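You operate a simulated robot arm through the tools that you are given. There is no shell and no other tool.

You run a simulated robot arm. Do the job below in one go: nothing can be reset, and whatever is moved stays where it is left.

TASK
Set the cheapest snack and the crate's cheaper can on the console and mark both on the tally. Set down upright: what you pick out.

It is judged by the outcome, as a careful person would: the job done as asked, and still so three seconds after it is handed in. It fails if anything else is knocked over, pushed out of place, dropped, spilled or broken.

THE ROBOT
A 7-joint arm with a two-finger parallel gripper, fixed in place. Base frame: the origin is on the floor under the middle of its stand, x ahead of it, y to its left, z up. Lengths are in mm, angles in rad, forces in N, time in s.
It reaches about 1372 mm from its shoulder. Its first joint turns from -2.601 to 2.601 rad. Payload 3.43 kg.
Tool frame: the origin (TCP) lies between the finger pads and is the grasp point; the fingertips stand 30 mm ahead of it; z points along the fingers, y is the line along which they close. The gripper opens to 94 mm. The fingers are 28 mm wide and 10 mm thick; the gripper's body (50 by 96 mm) begins 55 mm behind the TCP.
Orientation is that of the tool frame in the base frame, as a unit quaternion [x, y, z, w]. With the fingers straight down and closing along the base's y, the tool's x points along the base's -x, its y along +y and its z along -z.

THE INTERFACE
- The arm moves only by the tool drive_tool. Its argument "targets" is a list of rows, each a list of 3 entries, a list of its own where there are three numbers: the shift along the tool's x, y, z in mm, then the turn, a rotation vector about the tool's x, y, z in rad, then the finger opening in mm, from 0 to 94. In form: [[[x, y, z], [rx, ry, rz], jaw], ...]. A call has 1 to 20 rows; each row is the pose to reach, as a shift and turn from the pose commanded when the call began, along the tool's axes at that moment. A row lasts 0.2 s, in which the tool goes at most 50 mm and 0.15 rad; a call with a longer step from one row to the next is refused whole, and so is a gripper value outside its range. A pose out of reach is approached as far as the arm can. The call stops where the force on the tool passes 40 N (or 10 N more than at its start, if that is more) or the arm is blocked; 0.2 s more then pass. Each finger travels about 45 mm/s and halts on what it meets, pressing with about 28 N; the grip force reading is that of the motor and also rises with nothing between the fingers. The clock runs only during rows and for 0.2 s after the last one: add rows that repeat a pose to give the fingers time. It gives the time, the measured TCP pose, the force on the tool (base axes), the opening and the grip force at its end, in the units of the frame above (readings bear some noise), with the torque about the TCP (base axes, N m) and any sound that the robot's microphone picked up, and new pictures: "views" is both (left out), scene, wrist or none.
- Cameras (640 x 400 px; columns grow to the right, rows downward): "scene" is fixed at [225.4, 503.1, 1328.9]; the picture's right is [-0.03, -1.00, 0.00], its down [-0.68, 0.02, -0.73] and it looks along [0.73, -0.02, -0.68] (base axes); focal length 363 px, centre (320, 200). "wrist" rides on the gripper at [76, 14, -103] in the tool frame; the picture's right is [-0.18, 0.98, 0.00], its down [-0.75, -0.14, -0.64] and it looks along [-0.63, -0.12, 0.77] (tool axes); focal length 243 px, centre (320, 200). There is no depth. A picture from a camera that has moved, and an enlarged one, comes with that camera's place and axes in the base frame and with its lens. The place of the scene camera against the robot may be out by one fixed shift of up to 25 mm in any direction.
- close_up(camera, box): a new picture of the part [left, top, right, bottom] of that camera's present view, enlarged. No time passes.
- close_job(): hands the job in; it is judged then, once.

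Places have to be worked out from the pictures, the camera data and where the tool is seen. Open the gripper and draw the arm clear of the work before you hand the job in, unless the task says otherwise.

The tools are called after ">>>" as name(argument=value, ...) on one line, values as JSON. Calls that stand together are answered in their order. drive_tool: Moves the arm, as the interface text tells. Its arguments: {"type":"object","properties":{"targets":{"type":"array","items":{"type":"array"}},"views":{"type":"string","enum":["both","scene","wrist","none"]}},"required":["targets"]} The other tools are called the same way: close_up (camera, box) takes an enlarged picture of a part of a camera's view; close_job () hands the job in.

At the start:

```text
time: 0.0
eef_pos: [563.6, 437.5, 1048.7]
tcp_rot: [0.0, 1.0, 0.0, 0.0]
wrist_force: [0.7, -0.4, -0.4]
moment: [0.0, 0.0, 0.04]
width: 94.1
grip_force: 0.0
```

scene: 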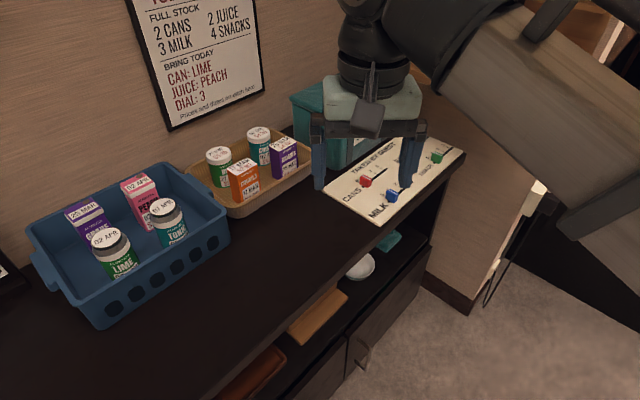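
wrist: 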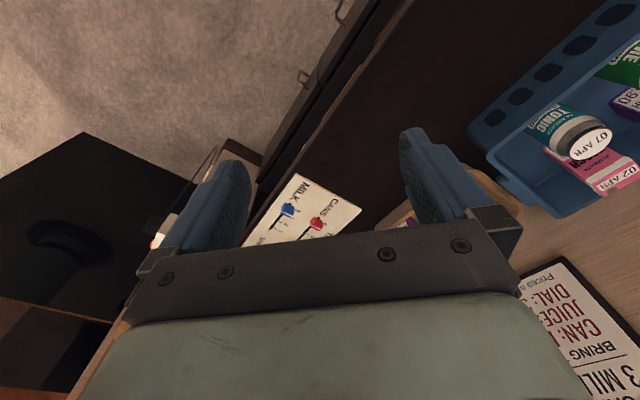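

The scene shows a blue crate with cartons and cans, a tan tray with more, and a tally board with sliders. I'll look at enlarged views first to read labels.

>>> close_up(camera="scene", box=[20, 150, 240, 330])

>>> close_up(camera="scene", box=[180, 110, 320, 220])

>>> close_up(camera="scene", box=[310, 120, 480, 240])

>>> close_up(camera="scene", box=[110, 0, 290, 140])

>>> close_up(camera="wrist", box=[460, 0, 640, 220])

>>> close_up(camera="wrist", box=[500, 240, 640, 400])

```text
2.22 times, centred on (130, 240) of scene
camera zoom: at [225.4, 503.1, 1328.9], right [-0.03, -1.0, 0.0], down [-0.68, 0.02, -0.73], along [0.73, -0.02, -0.68], focal length 806 px, centre (742, 111)
```

zoom: 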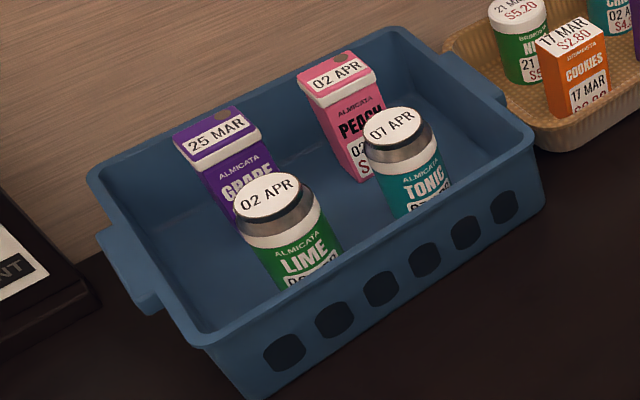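

```text
3.64 times, centred on (250, 165) of scene
camera zoom: at [225.4, 503.1, 1328.9], right [-0.03, -1.0, 0.0], down [-0.68, 0.02, -0.73], along [0.73, -0.02, -0.68], focal length 1319 px, centre (574, 327)
```

zoom: 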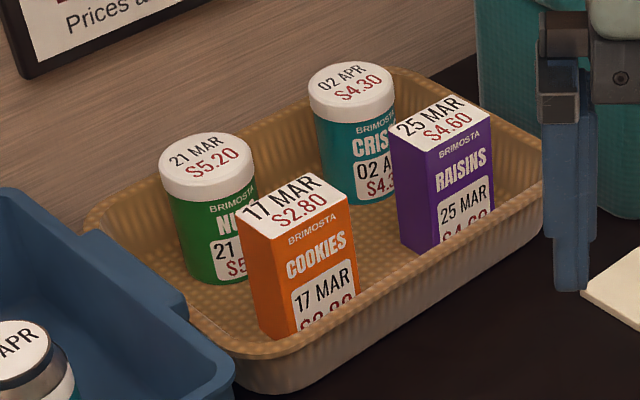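

```text
3.33 times, centred on (395, 180) of scene
camera zoom: at [225.4, 503.1, 1328.9], right [-0.03, -1.0, 0.0], down [-0.68, 0.02, -0.73], along [0.73, -0.02, -0.68], focal length 1209 px, centre (70, 267)
```

zoom: 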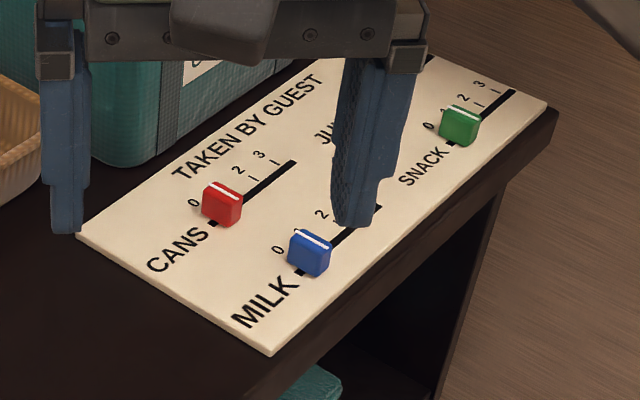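

```text
2.86 times, centred on (200, 70) of scene
camera zoom: at [225.4, 503.1, 1328.9], right [-0.03, -1.0, 0.0], down [-0.68, 0.02, -0.73], along [0.73, -0.02, -0.68], focal length 1036 px, centre (663, 571)
```

zoom: 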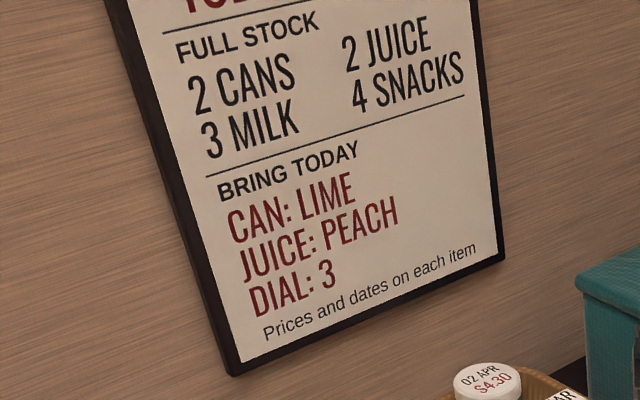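

```text
1.82 times, centred on (550, 110) of wrist
camera zoom: at [488.8, 451.9, 1151.1], right [0.18, 0.98, 0.0], down [0.75, -0.14, 0.64], along [0.63, -0.12, -0.77], focal length 441 px, centre (-98, 364)
```

zoom: 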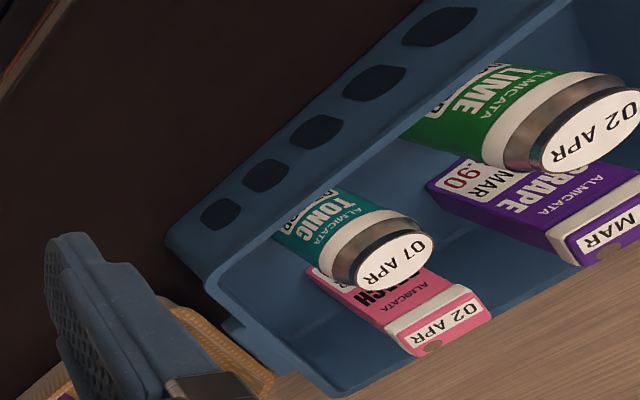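

```text
2.50 times, centred on (570, 320) of wrist
camera zoom: at [488.8, 451.9, 1151.1], right [0.18, 0.98, 0.0], down [0.75, -0.14, 0.64], along [0.63, -0.12, -0.77], focal length 606 px, centre (-305, -100)
```

zoom: 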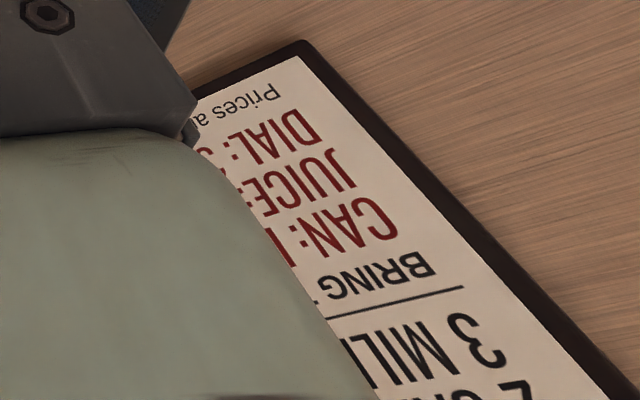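

The cookies at $2.80 look like the cheapest snack; the can prices in the crate are hidden below the labels. I'll look closer at the rest of the scene.

>>> close_up(camera="scene", box=[0, 220, 140, 400])

>>> close_up(camera="scene", box=[80, 200, 200, 300])

>>> close_up(camera="scene", box=[280, 70, 480, 220])

>>> close_up(camera="wrist", box=[220, 140, 420, 260])

>>> close_up(camera="scene", box=[200, 220, 460, 400])

>>> close_up(camera="scene", box=[460, 0, 640, 300])

```text
2.22 times, centred on (70, 310) of scene
camera zoom: at [225.4, 503.1, 1328.9], right [-0.03, -1.0, 0.0], down [-0.68, 0.02, -0.73], along [0.73, -0.02, -0.68], focal length 806 px, centre (876, -44)
```

zoom: 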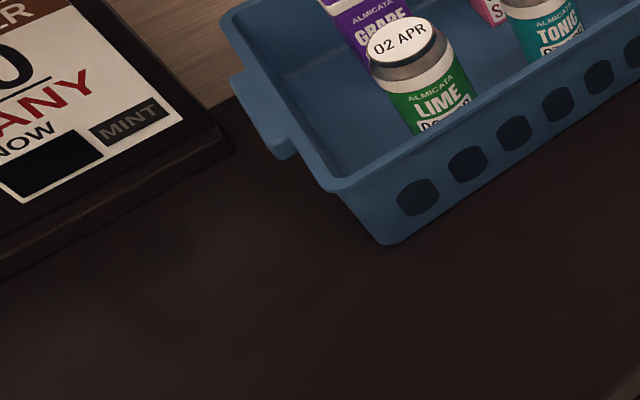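

```text
4.00 times, centred on (140, 250) of scene
camera zoom: at [225.4, 503.1, 1328.9], right [-0.03, -1.0, 0.0], down [-0.68, 0.02, -0.73], along [0.73, -0.02, -0.68], focal length 1451 px, centre (1040, 0)
```

zoom: 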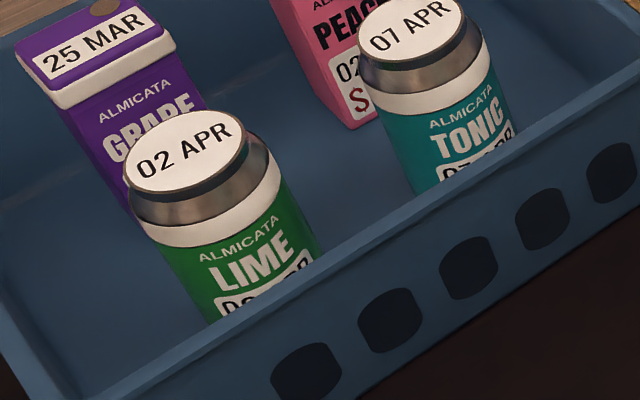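

```text
2.67 times, centred on (380, 145) of scene
camera zoom: at [225.4, 503.1, 1328.9], right [-0.03, -1.0, 0.0], down [-0.68, 0.02, -0.73], along [0.73, -0.02, -0.68], focal length 967 px, centre (160, 347)
```

zoom: 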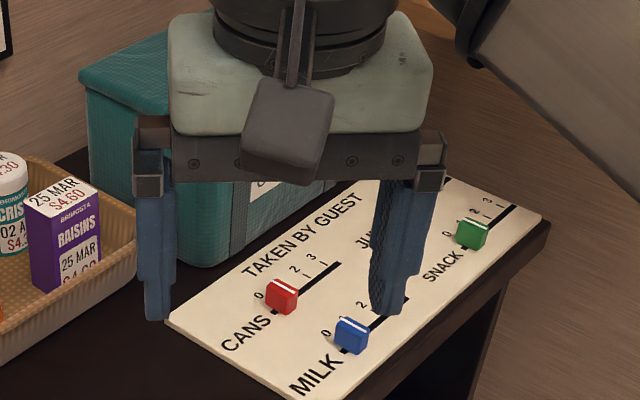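

```text
3.20 times, centred on (320, 200) of wrist
camera zoom: at [488.8, 451.9, 1151.1], right [0.18, 0.98, 0.0], down [0.75, -0.14, 0.64], along [0.63, -0.12, -0.77], focal length 776 px, centre (320, 200)
```

zoom: 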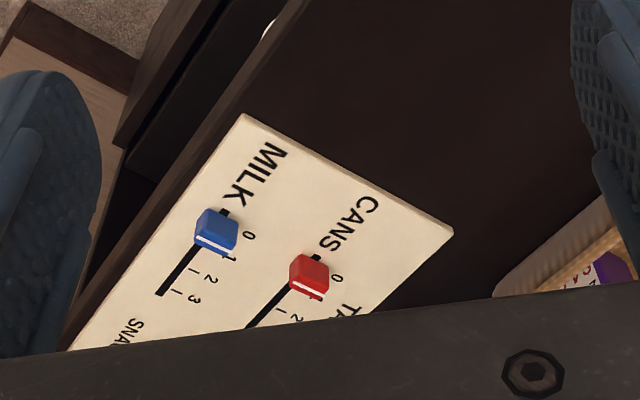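

```text
2.22 times, centred on (330, 310) of scene
camera zoom: at [225.4, 503.1, 1328.9], right [-0.03, -1.0, 0.0], down [-0.68, 0.02, -0.73], along [0.73, -0.02, -0.68], focal length 806 px, centre (298, -44)
```

zoom: 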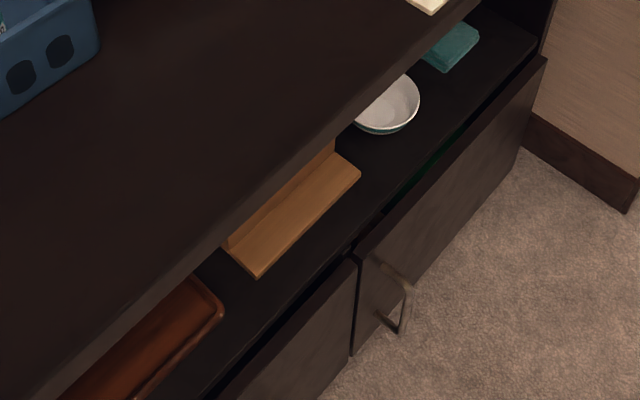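

```text
1.33 times, centred on (550, 150) of scene
camera zoom: at [225.4, 503.1, 1328.9], right [-0.03, -1.0, 0.0], down [-0.68, 0.02, -0.73], along [0.73, -0.02, -0.68], focal length 484 px, centre (13, 267)
```

zoom: 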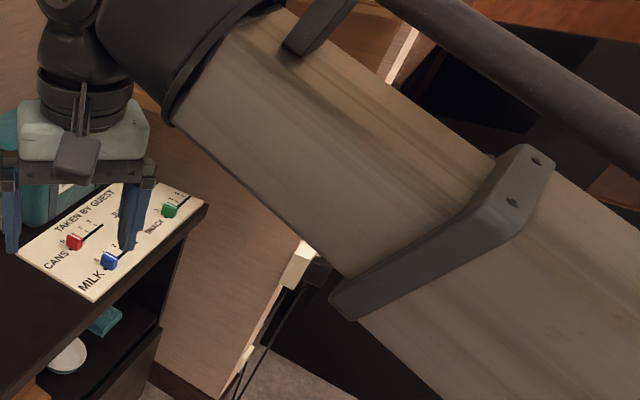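

All sliders appear to be at 0; the can prices are still unreadable. I'll raise the arm a bit and swing to the left, so the wrist camera looks into the blue crate.

>>> drive_tool(targets=[[[10, 43, -9], [0, 0, 0], 94], [[20, 87, -18], [0, 0, 0], 94], [[29, 130, -27], [0, 0, 0], 94], [[39, 174, -36], [0, 0, 0], 94], [[49, 217, -44], [0, 0, 0], 94], [[59, 261, -53], [0, 0, 0], 94], [[68, 304, -62], [0, 0, 0], 94], [[78, 348, -71], [0, 0, 0], 94], [[88, 391, -80], [0, 0, 0], 94], [[88, 391, -80], [0, 0, 0], 94]], views="both")

```text
time: 2.2
eef_pos: [476.9, 828.5, 1130.1]
tcp_rot: [0.001, 1.0, 0.0, 0.0]
wrist_force: [-0.5, -0.1, 0.1]
moment: [0.03, 0.03, 0.02]
width: 93.8
grip_force: 0.1
camera wrist: at [402.4, 842.6, 1233.3], right [0.18, 0.98, 0.0], down [0.75, -0.14, 0.64], along [0.63, -0.12, -0.77], focal length 243 px, centre (320, 200)
```

scene: 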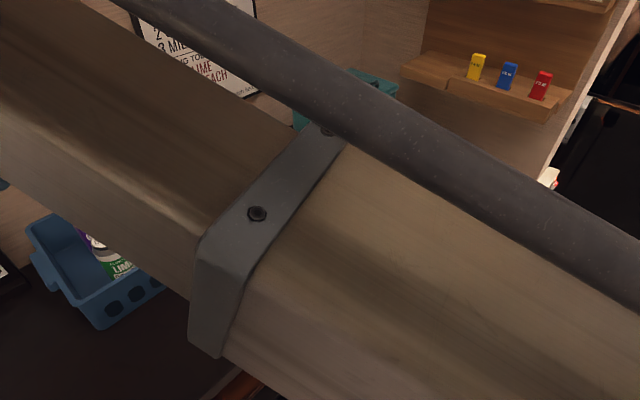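
wrist: 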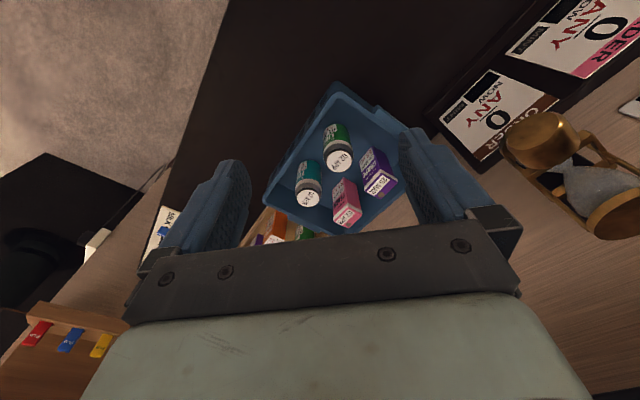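

The wrist camera now looks into the crate. I'll zoom in on the cans and on the other parts visible here.

>>> close_up(camera="wrist", box=[260, 75, 420, 245])

>>> close_up(camera="wrist", box=[285, 110, 365, 165])

>>> close_up(camera="wrist", box=[420, 0, 640, 180])

>>> close_up(camera="scene", box=[400, 0, 640, 150])

```text
2.35 times, centred on (340, 160) of wrist
camera zoom: at [402.4, 842.6, 1233.3], right [0.18, 0.98, 0.0], down [0.75, -0.14, 0.64], along [0.63, -0.12, -0.77], focal length 571 px, centre (273, 294)
```

zoom: 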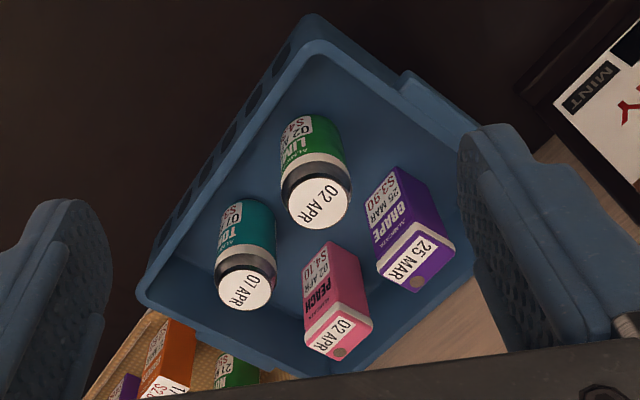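

```text
7.27 times, centred on (325, 138) of wrist
camera zoom: at [402.4, 842.6, 1233.3], right [0.18, 0.98, 0.0], down [0.75, -0.14, 0.64], along [0.63, -0.12, -0.77], focal length 1764 px, centre (284, 654)
```

zoom: 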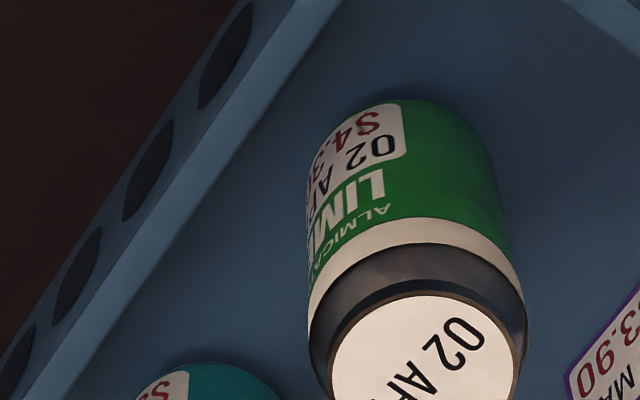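

```text
2.22 times, centred on (530, 90) of wrist
camera zoom: at [402.4, 842.6, 1233.3], right [0.18, 0.98, 0.0], down [0.75, -0.14, 0.64], along [0.63, -0.12, -0.77], focal length 539 px, centre (-147, 444)
```

zoom: 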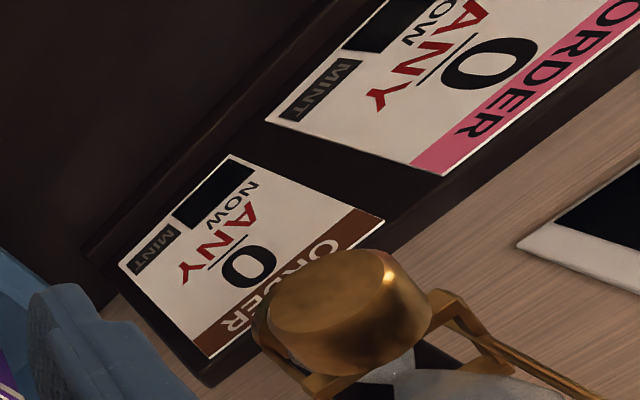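

```text
2.67 times, centred on (520, 75) of scene
camera zoom: at [225.4, 503.1, 1328.9], right [-0.03, -1.0, 0.0], down [-0.68, 0.02, -0.73], along [0.73, -0.02, -0.68], focal length 967 px, centre (-213, 533)
```

zoom: 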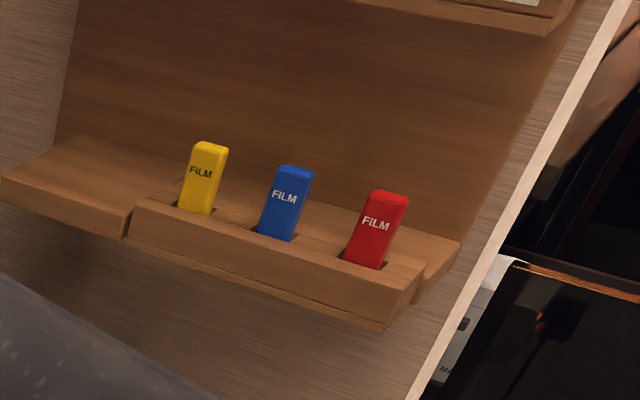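

Lime reads about $4.3x. I need the tonic's price, so I zoom in on it.

>>> close_up(camera="wrist", box=[290, 150, 350, 210])

>>> close_up(camera="wrist", box=[230, 190, 330, 250])

```text
6.67 times, centred on (320, 180) of wrist
camera zoom: at [402.4, 842.6, 1233.3], right [0.18, 0.98, 0.0], down [0.75, -0.14, 0.64], along [0.63, -0.12, -0.77], focal length 1618 px, centre (320, 333)
```

zoom: 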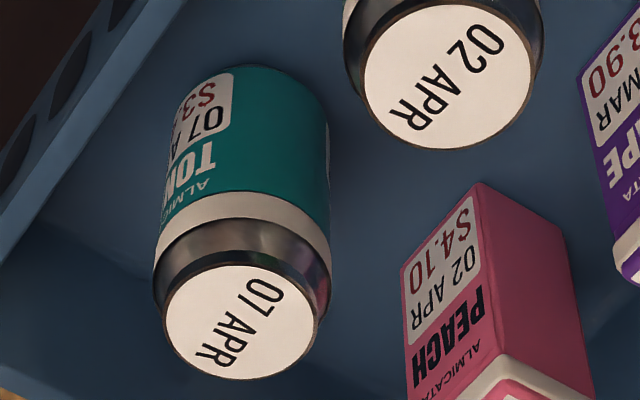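

```text
6.40 times, centred on (280, 220) of wrist
camera zoom: at [402.4, 842.6, 1233.3], right [0.18, 0.98, 0.0], down [0.75, -0.14, 0.64], along [0.63, -0.12, -0.77], focal length 1553 px, centre (576, 72)
```

zoom: 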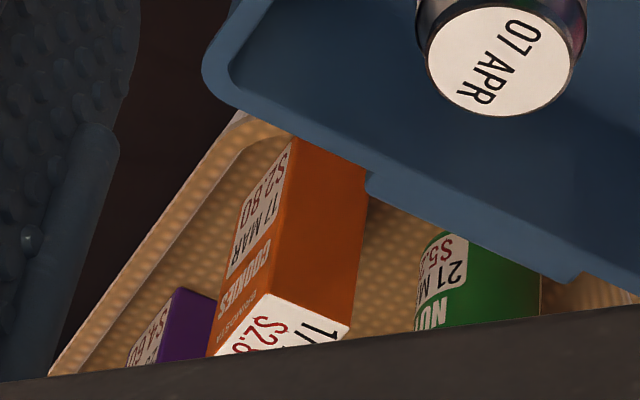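

Tonic reads $3.xx against lime's $4.3x, so tonic looks to be the cheaper can; triangulating puts the tonic's top at about (693, 765, 871). Next I move across to look at the tray with the wrist camera.

>>> drive_tool(targets=[[[-17, -42, 0], [0, 0, 0], 94], [[-35, -83, 0], [0, 0, 0], 94], [[-52, -125, 0], [0, 0, 0], 94], [[-69, -166, 0], [0, 0, 0], 94], [[-69, -166, 0], [0, 0, 0], 94]], views="both")

```text
time: 3.4
eef_pos: [543.3, 662.5, 1130.1]
tcp_rot: [-0.001, 1.0, -0.001, 0.0]
wrist_force: [-0.1, 0.0, 0.1]
moment: [0.02, 0.02, 0.03]
width: 93.9
grip_force: 0.1
camera wrist: at [469.4, 677.3, 1233.2], right [0.18, 0.98, 0.0], down [0.75, -0.14, 0.64], along [0.63, -0.12, -0.77], focal length 243 px, centre (320, 200)
```

scene: 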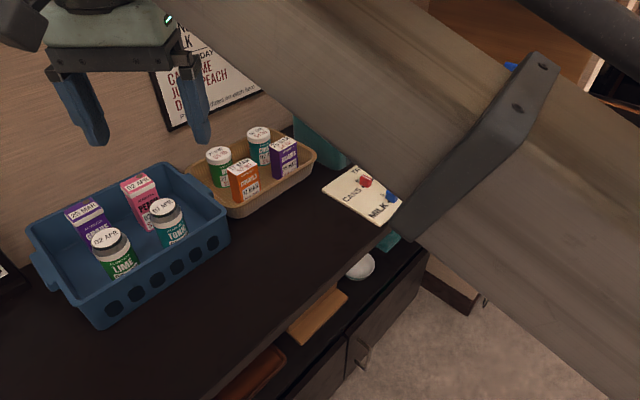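
wrist: 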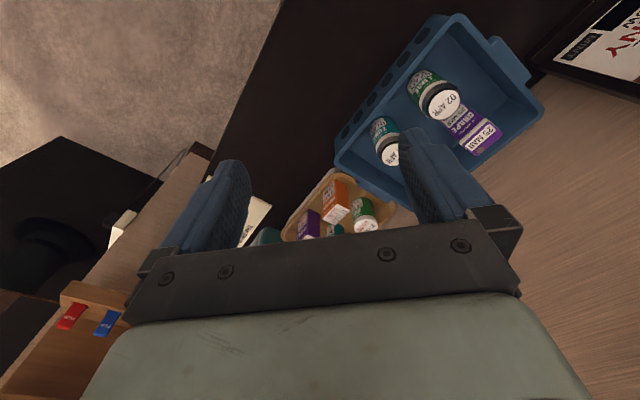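

>>> close_up(camera="wrist", box=[270, 160, 410, 245])

>>> close_up(camera="wrist", box=[340, 60, 500, 170])

>>> close_up(camera="wrist", box=[360, 100, 410, 170])

```text
4.57 times, centred on (340, 202) of wrist
camera zoom: at [469.4, 677.3, 1233.2], right [0.18, 0.98, 0.0], down [0.75, -0.14, 0.64], along [0.63, -0.12, -0.77], focal length 1109 px, centre (229, 189)
```

zoom: 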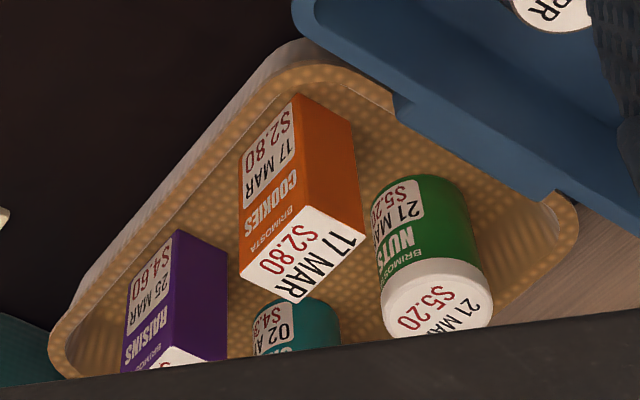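

```text
3.64 times, centred on (420, 115) of wrist
camera zoom: at [469.4, 677.3, 1233.2], right [0.18, 0.98, 0.0], down [0.75, -0.14, 0.64], along [0.63, -0.12, -0.77], focal length 882 px, centre (-44, 509)
```

zoom: 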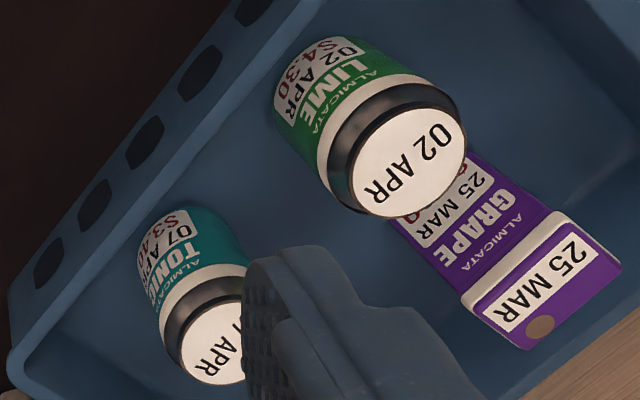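

```text
5.71 times, centred on (385, 135) of wrist
camera zoom: at [469.4, 677.3, 1233.2], right [0.18, 0.98, 0.0], down [0.75, -0.14, 0.64], along [0.63, -0.12, -0.77], focal length 1386 px, centre (-51, 571)
```

zoom: 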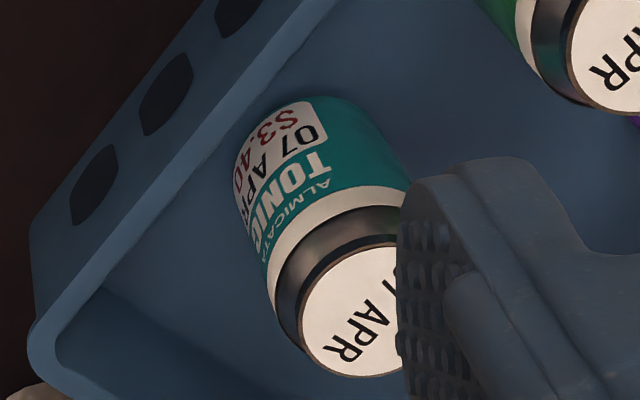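

Confirmed: tonic $3.40 vs lime $4.30, and cookies $2.80 is the cheapest snack. The furniture is turned 45°; cookies centre is about (839, 645), top z 842. Next I yaw the tool 45° to match and look at the tally board.

>>> drive_tool(targets=[[[-5, -39, 13], [0, 0, -0.0785], 94], [[-9, -79, 26], [0, 0, -0.157], 94], [[-14, -118, 39], [0, 0, -0.2356], 94], [[-18, -158, 52], [0, 0, -0.3142], 94], [[-23, -197, 65], [0, 0, -0.3927], 94], [[-28, -236, 78], [0, 0, -0.4712], 94], [[-32, -276, 91], [0, 0, -0.5498], 94], [[-37, -315, 104], [0, 0, -0.6283], 94], [[-41, -355, 117], [0, 0, -0.7069], 94], [[-46, -394, 130], [0, 0, -0.7854], 94], [[-46, -394, 130], [0, 0, -0.7854], 94]], views="both")

```text
time: 5.8
eef_pos: [589.5, 267.7, 996.6]
tcp_rot: [-0.383, 0.924, 0.0, 0.0]
wrist_force: [-0.9, -0.1, 0.3]
moment: [0.02, -0.02, -0.02]
width: 94.2
grip_force: 0.2
camera wrist: at [527.7, 224.2, 1098.8], right [-0.57, 0.82, 0.0], down [0.63, 0.43, 0.64], along [0.53, 0.36, -0.77], focal length 243 px, centre (320, 200)
```

scene: 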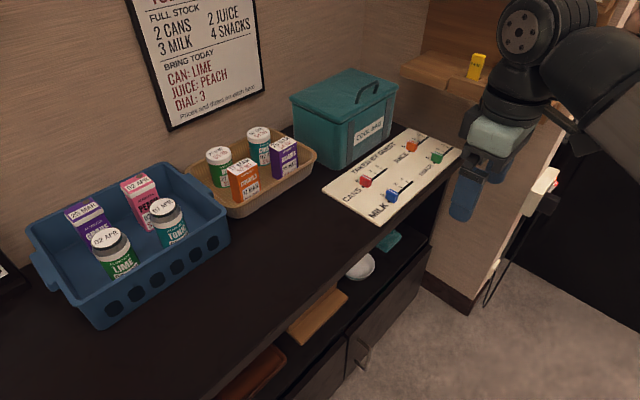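
wrist: 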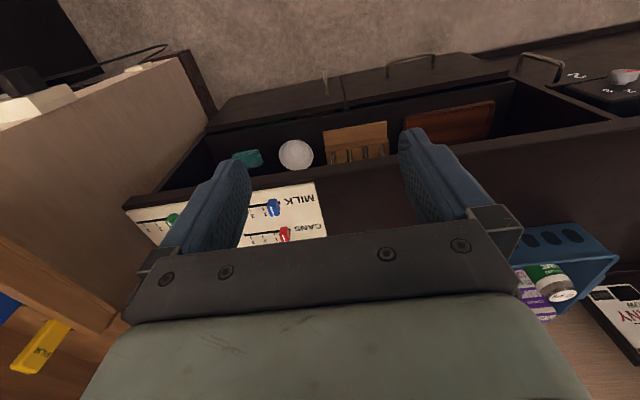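

The board is now unobstructed in the scene view. I'll zoom in on it in both cameras.

>>> close_up(camera="scene", box=[315, 120, 475, 230])

>>> close_up(camera="wrist", box=[120, 160, 340, 260])

>>> close_up(camera="wrist", box=[235, 170, 345, 250])

```text
3.64 times, centred on (395, 175) of scene
camera zoom: at [225.4, 503.1, 1328.9], right [-0.03, -1.0, 0.0], down [-0.68, 0.02, -0.73], along [0.73, -0.02, -0.68], focal length 1319 px, centre (47, 291)
```

zoom: 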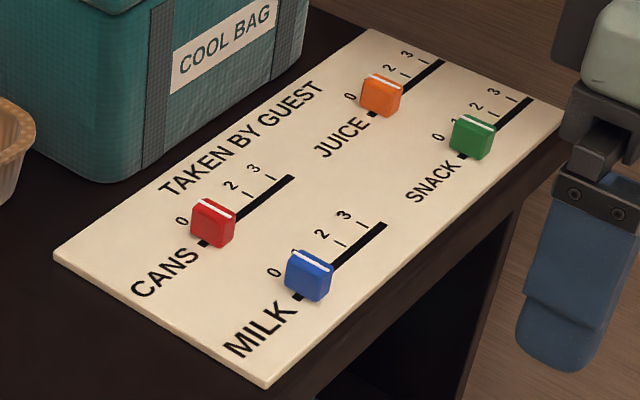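

```text
2.91 times, centred on (230, 210) of wrist
camera zoom: at [527.7, 224.2, 1098.8], right [-0.57, 0.82, 0.0], down [0.63, 0.43, 0.64], along [0.53, 0.36, -0.77], focal length 706 px, centre (582, 171)
```

zoom: 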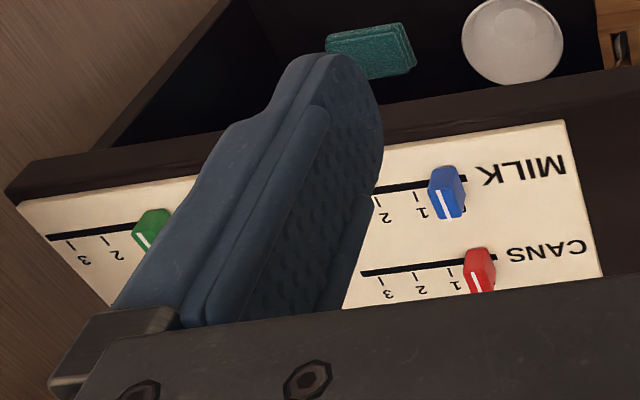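

```text
5.00 times, centred on (290, 210) of wrist
camera zoom: at [527.7, 224.2, 1098.8], right [-0.57, 0.82, 0.0], down [0.63, 0.43, 0.64], along [0.53, 0.36, -0.77], focal length 1213 px, centre (470, 150)
```

zoom: 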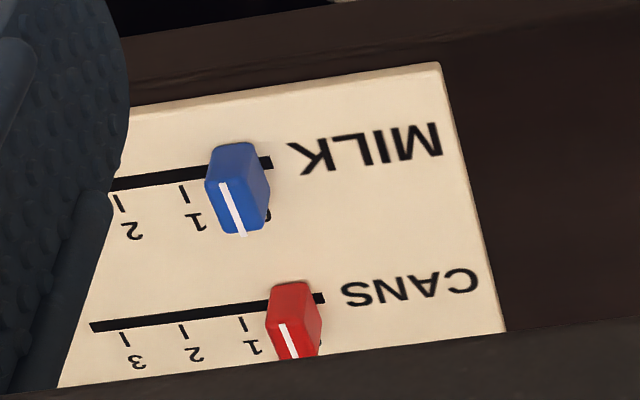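

I need to know where the film shelf sits relative to the SNACK slider: triangulating the yellow film canister puts it near (1014, 123, 979), overhanging the right end of the board. I'll zoom in on the shelf in both cameras.

>>> close_up(camera="wrist", box=[0, 220, 140, 400])

>>> close_up(camera="scene", box=[380, 0, 600, 180])

>>> close_up(camera="wrist", box=[500, 40, 640, 130])

```text
2.22 times, centred on (70, 310) of wrist
camera zoom: at [527.7, 224.2, 1098.8], right [-0.57, 0.82, 0.0], down [0.63, 0.43, 0.64], along [0.53, 0.36, -0.77], focal length 539 px, centre (876, -44)
```

zoom: 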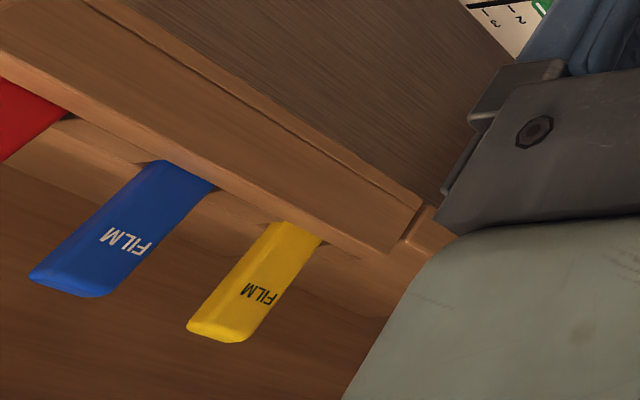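

```text
2.22 times, centred on (490, 90) of scene
camera zoom: at [225.4, 503.1, 1328.9], right [-0.03, -1.0, 0.0], down [-0.68, 0.02, -0.73], along [0.73, -0.02, -0.68], focal length 806 px, centre (-58, 444)
```

zoom: 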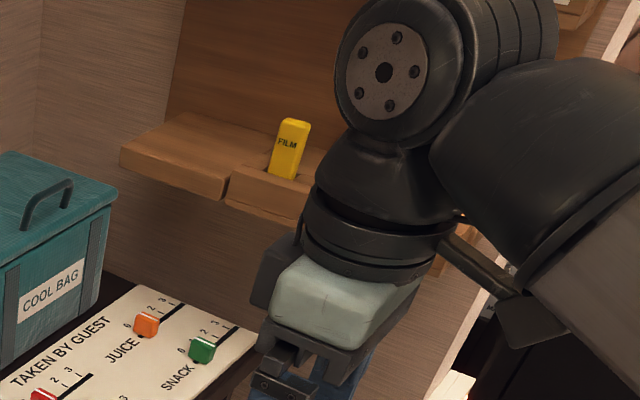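

```text
4.44 times, centred on (570, 85) of wrist
camera zoom: at [527.7, 224.2, 1098.8], right [-0.57, 0.82, 0.0], down [0.63, 0.43, 0.64], along [0.53, 0.36, -0.77], focal length 1078 px, centre (-791, 711)
```

zoom: 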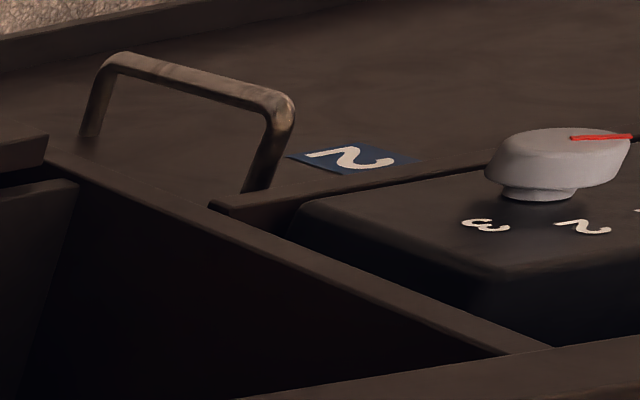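

The shelf's film holder juts out to about u≈600 (along the console) at z≈920–955, close above the SNACK slider, so I'll have to lean the tool away from it there. I now yaw the tool to look along the console toward the shelf and the sliders.

>>> drive_tool(targets=[[[-17.5, -9.3, 0], [0, 0, 0.1428], 60], [[-35, -18.6, 0], [0, 0, 0.2856], 60], [[-52.4, -28, 0], [0, 0, 0.4284], 60], [[-70, -37.3, 0], [0, 0, 0.5712], 60], [[-87.4, -46.6, 0], [0, 0, 0.714], 60], [[-105, -56, 0], [0, 0, 0.8568], 60], [[-122.4, -65.2, 0], [0, 0, 0.9996], 60], [[-140, -74.5, 0], [0, 0, 1.1424], 60], [[-157.3, -83.9, -1.3], [0, 0, 1.2852], 60], [[-175, -93.2, -1.3], [0, 0, 1.428], 60], [[-192.3, -102.5, -1.3], [0, 0, 1.5708], 60], [[-192.3, -102.5, -1.3], [0, 0, 1.5708], 60]], views="both")

```text
time: 8.4
eef_pos: [798.8, 333.7, 1000.0]
tcp_rot: [0.383, 0.924, 0.0, 0.0]
wrist_force: [0.2, -0.3, -0.3]
moment: [-0.01, 0.01, -0.01]
width: 60.1
grip_force: 0.0
camera wrist: at [756.4, 396.9, 1101.9], right [0.83, 0.56, 0.0], down [0.43, -0.63, 0.64], along [0.36, -0.53, -0.77], focal length 243 px, centre (320, 200)
```

scene: 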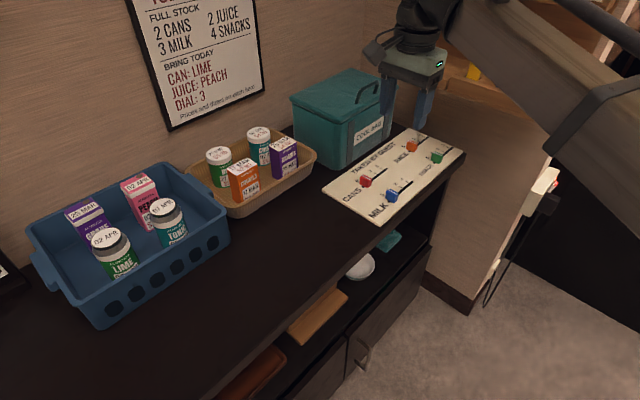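
wrist: 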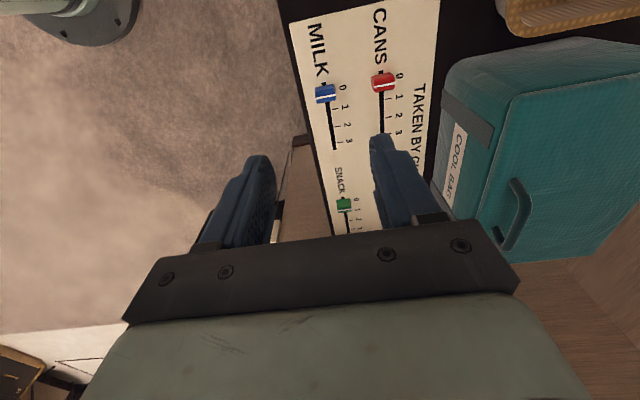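

This gives a clear view of the board from the left. I'll zoom into the CANS and SNACK sliders for precise measurements.

>>> close_up(camera="wrist", box=[290, 0, 450, 110])

>>> close_up(camera="wrist", box=[320, 150, 400, 245])

>>> close_up(camera="wrist", box=[350, 50, 420, 140])

```text
3.64 times, centred on (370, 55) of wrist
camera zoom: at [756.4, 396.9, 1101.9], right [0.83, 0.56, 0.0], down [0.43, -0.63, 0.64], along [0.36, -0.53, -0.77], focal length 882 px, centre (138, 727)
```

zoom: 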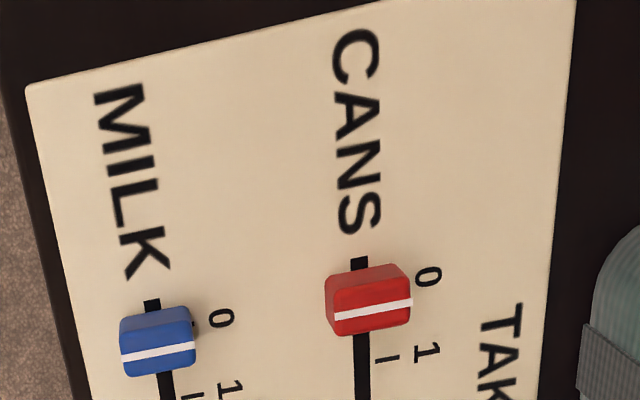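

```text
4.21 times, centred on (360, 198) of wrist
camera zoom: at [756.4, 396.9, 1101.9], right [0.83, 0.56, 0.0], down [0.43, -0.63, 0.64], along [0.36, -0.53, -0.77], focal length 1022 px, centre (152, 210)
```

zoom: 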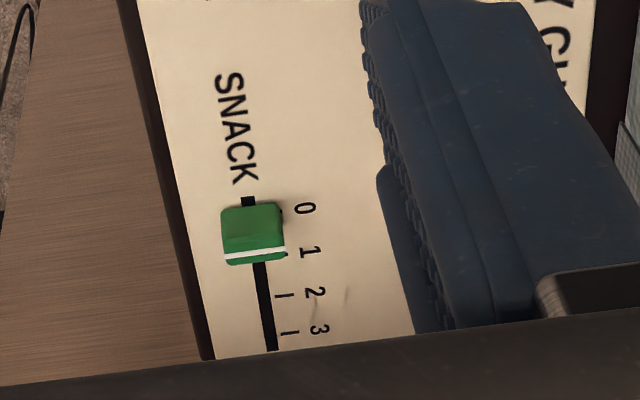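

```text
4.44 times, centred on (385, 95) of wrist
camera zoom: at [756.4, 396.9, 1101.9], right [0.83, 0.56, 0.0], down [0.43, -0.63, 0.64], along [0.36, -0.53, -0.77], focal length 1078 px, centre (31, 667)
```

zoom: 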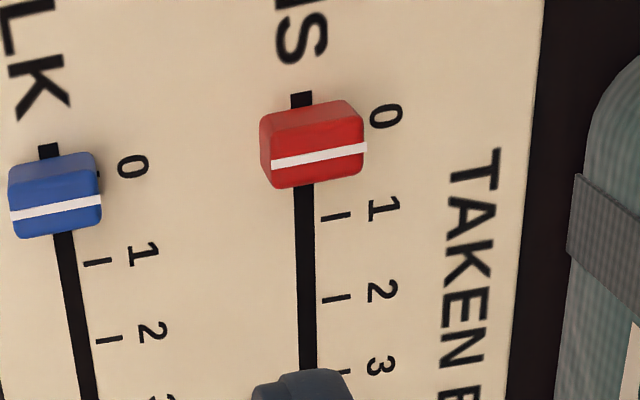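

Measurements: CANS knob at u≈353, v≈879 (tick 1 at u≈379), SNACK knob at u≈555, v≈804 (tick 1 at u≈581), knob tops z≈776 and board z≈752. I now move above the CANS knob, with the fingers straddling it across the slot.

>>> drive_tool(targets=[[[-5, 16, 30], [0, 0, 0], 50], [[-10, 32, 65], [0, 0, 0], 50], [[-14, 48, 100], [0, 0, 0], 50], [[-19, 64, 135], [0, 0, 0], 50], [[-23, 79.3, 165], [0, 0, 0], 50], [[-23, 79.3, 165], [0, 0, 0], 50]], views="both")

```text
time: 9.8
eef_pos: [872.1, 370.7, 833.3]
tcp_rot: [0.382, 0.924, 0.0, 0.0]
wrist_force: [-1.0, -0.1, 0.4]
moment: [0.01, -0.01, 0.0]
width: 50.1
grip_force: 0.1
camera wrist: at [829.9, 435.5, 936.7], right [0.83, 0.56, 0.0], down [0.43, -0.63, 0.64], along [0.36, -0.53, -0.77], focal length 243 px, centre (320, 200)
```

scene: 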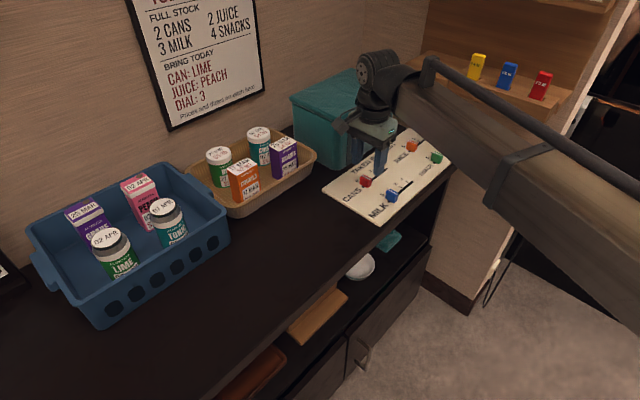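
wrist: 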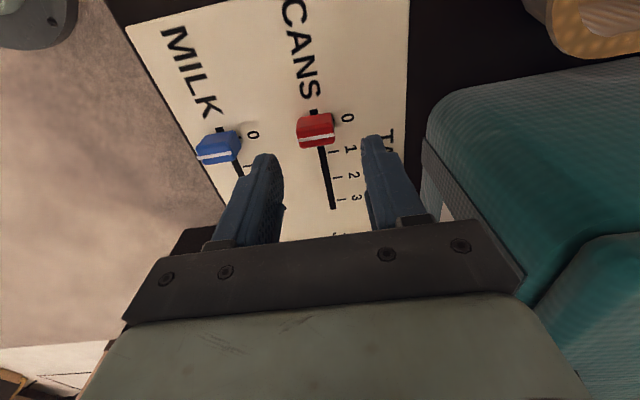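

The fingers straddle the knob nicely. I zoom in to check the alignment before going down.

>>> close_up(camera="wrist", box=[250, 80, 410, 220])

>>> close_up(camera="wrist", box=[290, 95, 360, 165])

```text
2.86 times, centred on (330, 150) of wrist
camera zoom: at [829.9, 435.5, 936.7], right [0.83, 0.56, 0.0], down [0.43, -0.63, 0.64], along [0.36, -0.53, -0.77], focal length 693 px, centre (291, 343)
```

zoom: 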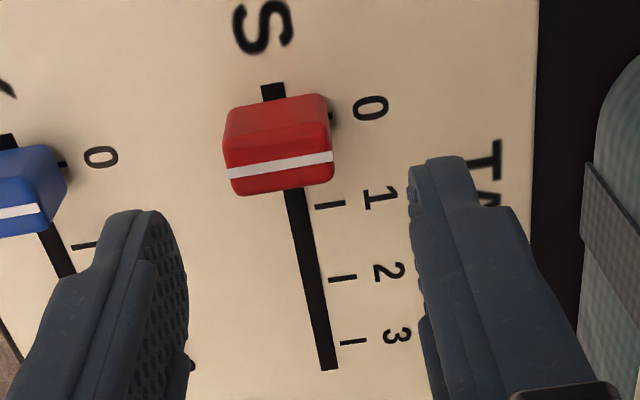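

```text
5.71 times, centred on (325, 130) of wrist
camera zoom: at [829.9, 435.5, 936.7], right [0.83, 0.56, 0.0], down [0.43, -0.63, 0.64], along [0.36, -0.53, -0.77], focal length 1386 px, centre (291, 600)
```

zoom: 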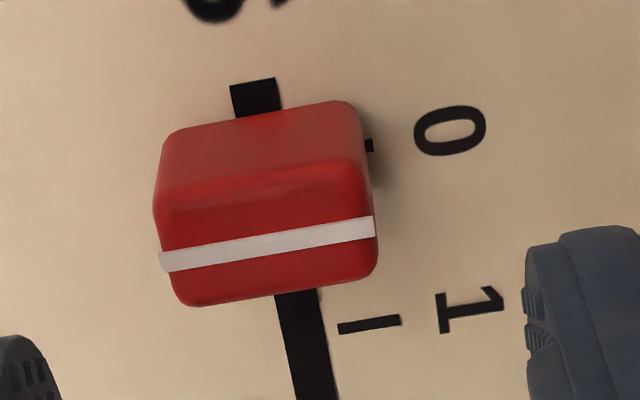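

Knob line is at u≈352.6, v≈876.5 in the commanded frame, with tick 1 at u≈379. I shift 2.5 mm in v, descend until the fingertips are about 6 mm above the board, and close gently on the knob.

>>> drive_tool(targets=[[[0, -2.5, 15], [0, 0, 0], 50], [[0, -2.5, 31], [0, 0, 0], 50], [[0, -2.5, 46], [0, 0, 0], 50], [[0, -2.5, 46], [0, 0, 0], 50], [[0, -2.5, 46], [0, 0, 0], 36], [[0, -2.5, 46], [0, 0, 0], 26], [[0, -2.5, 46], [0, 0, 0], 22], [[0, -2.5, 46], [0, 0, 0], 22]], views="both")

```text
time: 11.6
eef_pos: [869.3, 370.0, 787.4]
tcp_rot: [0.382, 0.924, 0.001, 0.0]
wrist_force: [0.3, 0.2, 1.5]
moment: [-0.06, 0.09, -0.02]
width: 25.7
grip_force: 18.2
camera wrist: at [827.1, 435.1, 890.9], right [0.83, 0.56, 0.0], down [0.43, -0.63, 0.64], along [0.36, -0.53, -0.77], focal length 243 px, centre (320, 200)
```

scene: 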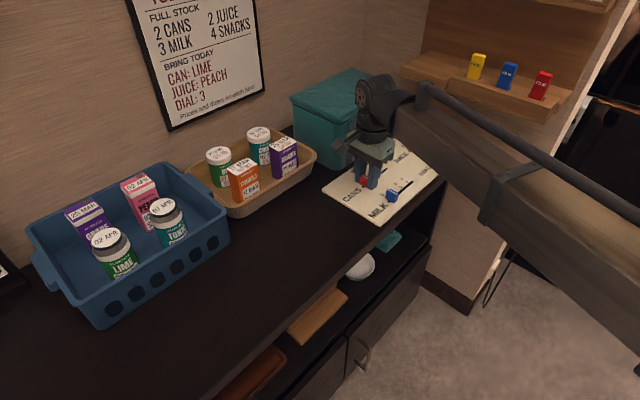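
wrist: 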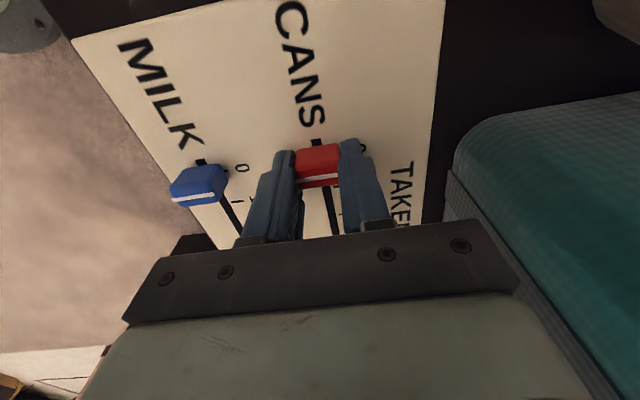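

The knob is held (width 25.7 mm, grip 18 N). I now slide it +26.5 mm along the slot in small steps.

>>> drive_tool(targets=[[[-5, 0, 0], [0, 0, 0], 22], [[-10, 0, 0], [0, 0, 0], 22], [[-15, 0, 0], [0, 0, 0], 22], [[-20, 0, 0], [0, 0, 0], 22], [[-24, 0, 0], [0, 0, 0], 22], [[-26.5, 0, 0], [0, 0, 0], 22], [[-26.5, 0, 0], [0, 0, 0], 22]], views="both")

>>> close_up(camera="wrist", box=[260, 110, 400, 230])

```text
time: 13.2
eef_pos: [888.2, 352.2, 787.6]
tcp_rot: [0.382, 0.924, 0.001, 0.001]
wrist_force: [7.0, 7.9, 0.3]
moment: [-0.03, -0.19, 0.01]
width: 25.3
grip_force: 45.2
camera wrist: at [846.2, 415.8, 890.9], right [0.82, 0.57, 0.0], down [0.43, -0.63, 0.64], along [0.36, -0.53, -0.77], focal length 243 px, centre (320, 200)
```

scene: 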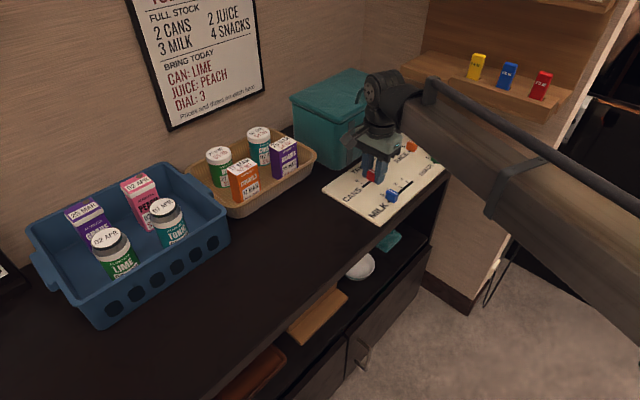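
wrist: 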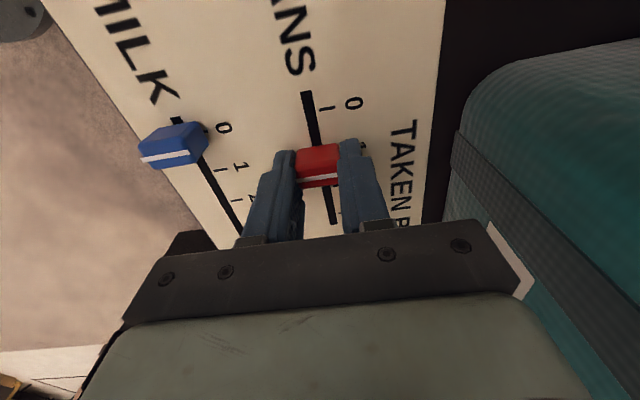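

```text
3.33 times, centred on (330, 170) of wrist
camera zoom: at [846.2, 415.8, 890.9], right [0.82, 0.57, 0.0], down [0.43, -0.63, 0.64], along [0.36, -0.53, -0.77], focal length 809 px, centre (287, 300)
```

zoom: 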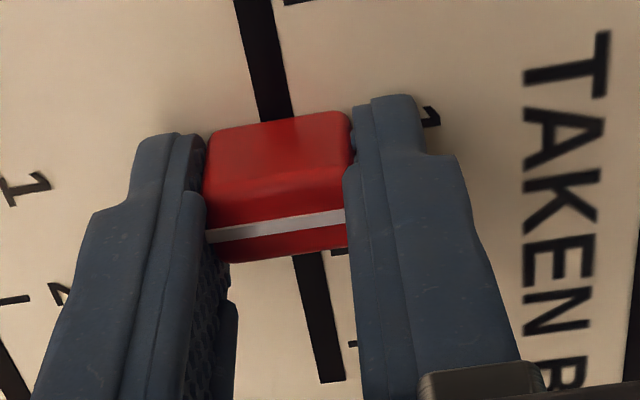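

The knob slid along with the fingers. I open, lift, and check its position against tick 1.

>>> drive_tool(targets=[[[0, 0, 0], [0, 0, 0], 34], [[0, 0, 0], [0, 0, 0], 46], [[0, 0, 0], [0, 0, 0], 50], [[0, 0, -20], [0, 0, 0], 50], [[0, 0, -46], [0, 0, 0], 50], [[26, 0, -90], [0, 0, 0], 50], [[26, 0, -90], [0, 0, 0], 50]], views="both")

>>> close_up(camera="wrist", box=[270, 90, 400, 210])

>>> close_up(camera="scene", box=[315, 120, 475, 230])

```text
refused: row 6 steps farther than a row can; nothing moved
```

```text
3.33 times, centred on (335, 150) of wrist
camera zoom: at [846.2, 415.8, 890.9], right [0.82, 0.57, 0.0], down [0.43, -0.63, 0.64], along [0.36, -0.53, -0.77], focal length 809 px, centre (270, 367)
```

zoom: 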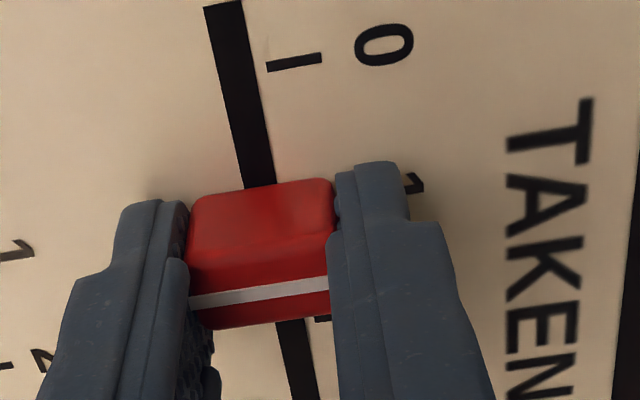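

```text
3.64 times, centred on (395, 175) of scene
camera zoom: at [225.4, 503.1, 1328.9], right [-0.03, -1.0, 0.0], down [-0.68, 0.02, -0.73], along [0.73, -0.02, -0.68], focal length 1319 px, centre (47, 291)
```

zoom: 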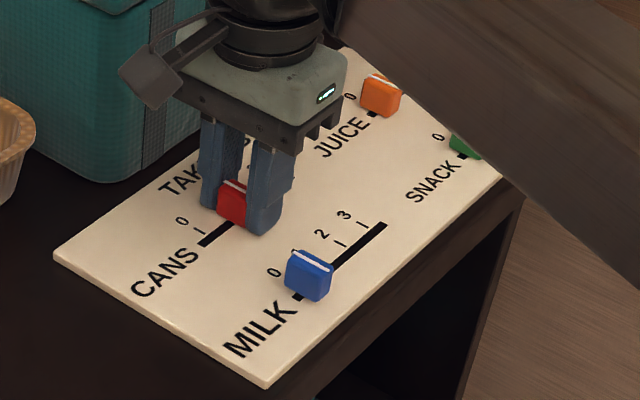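

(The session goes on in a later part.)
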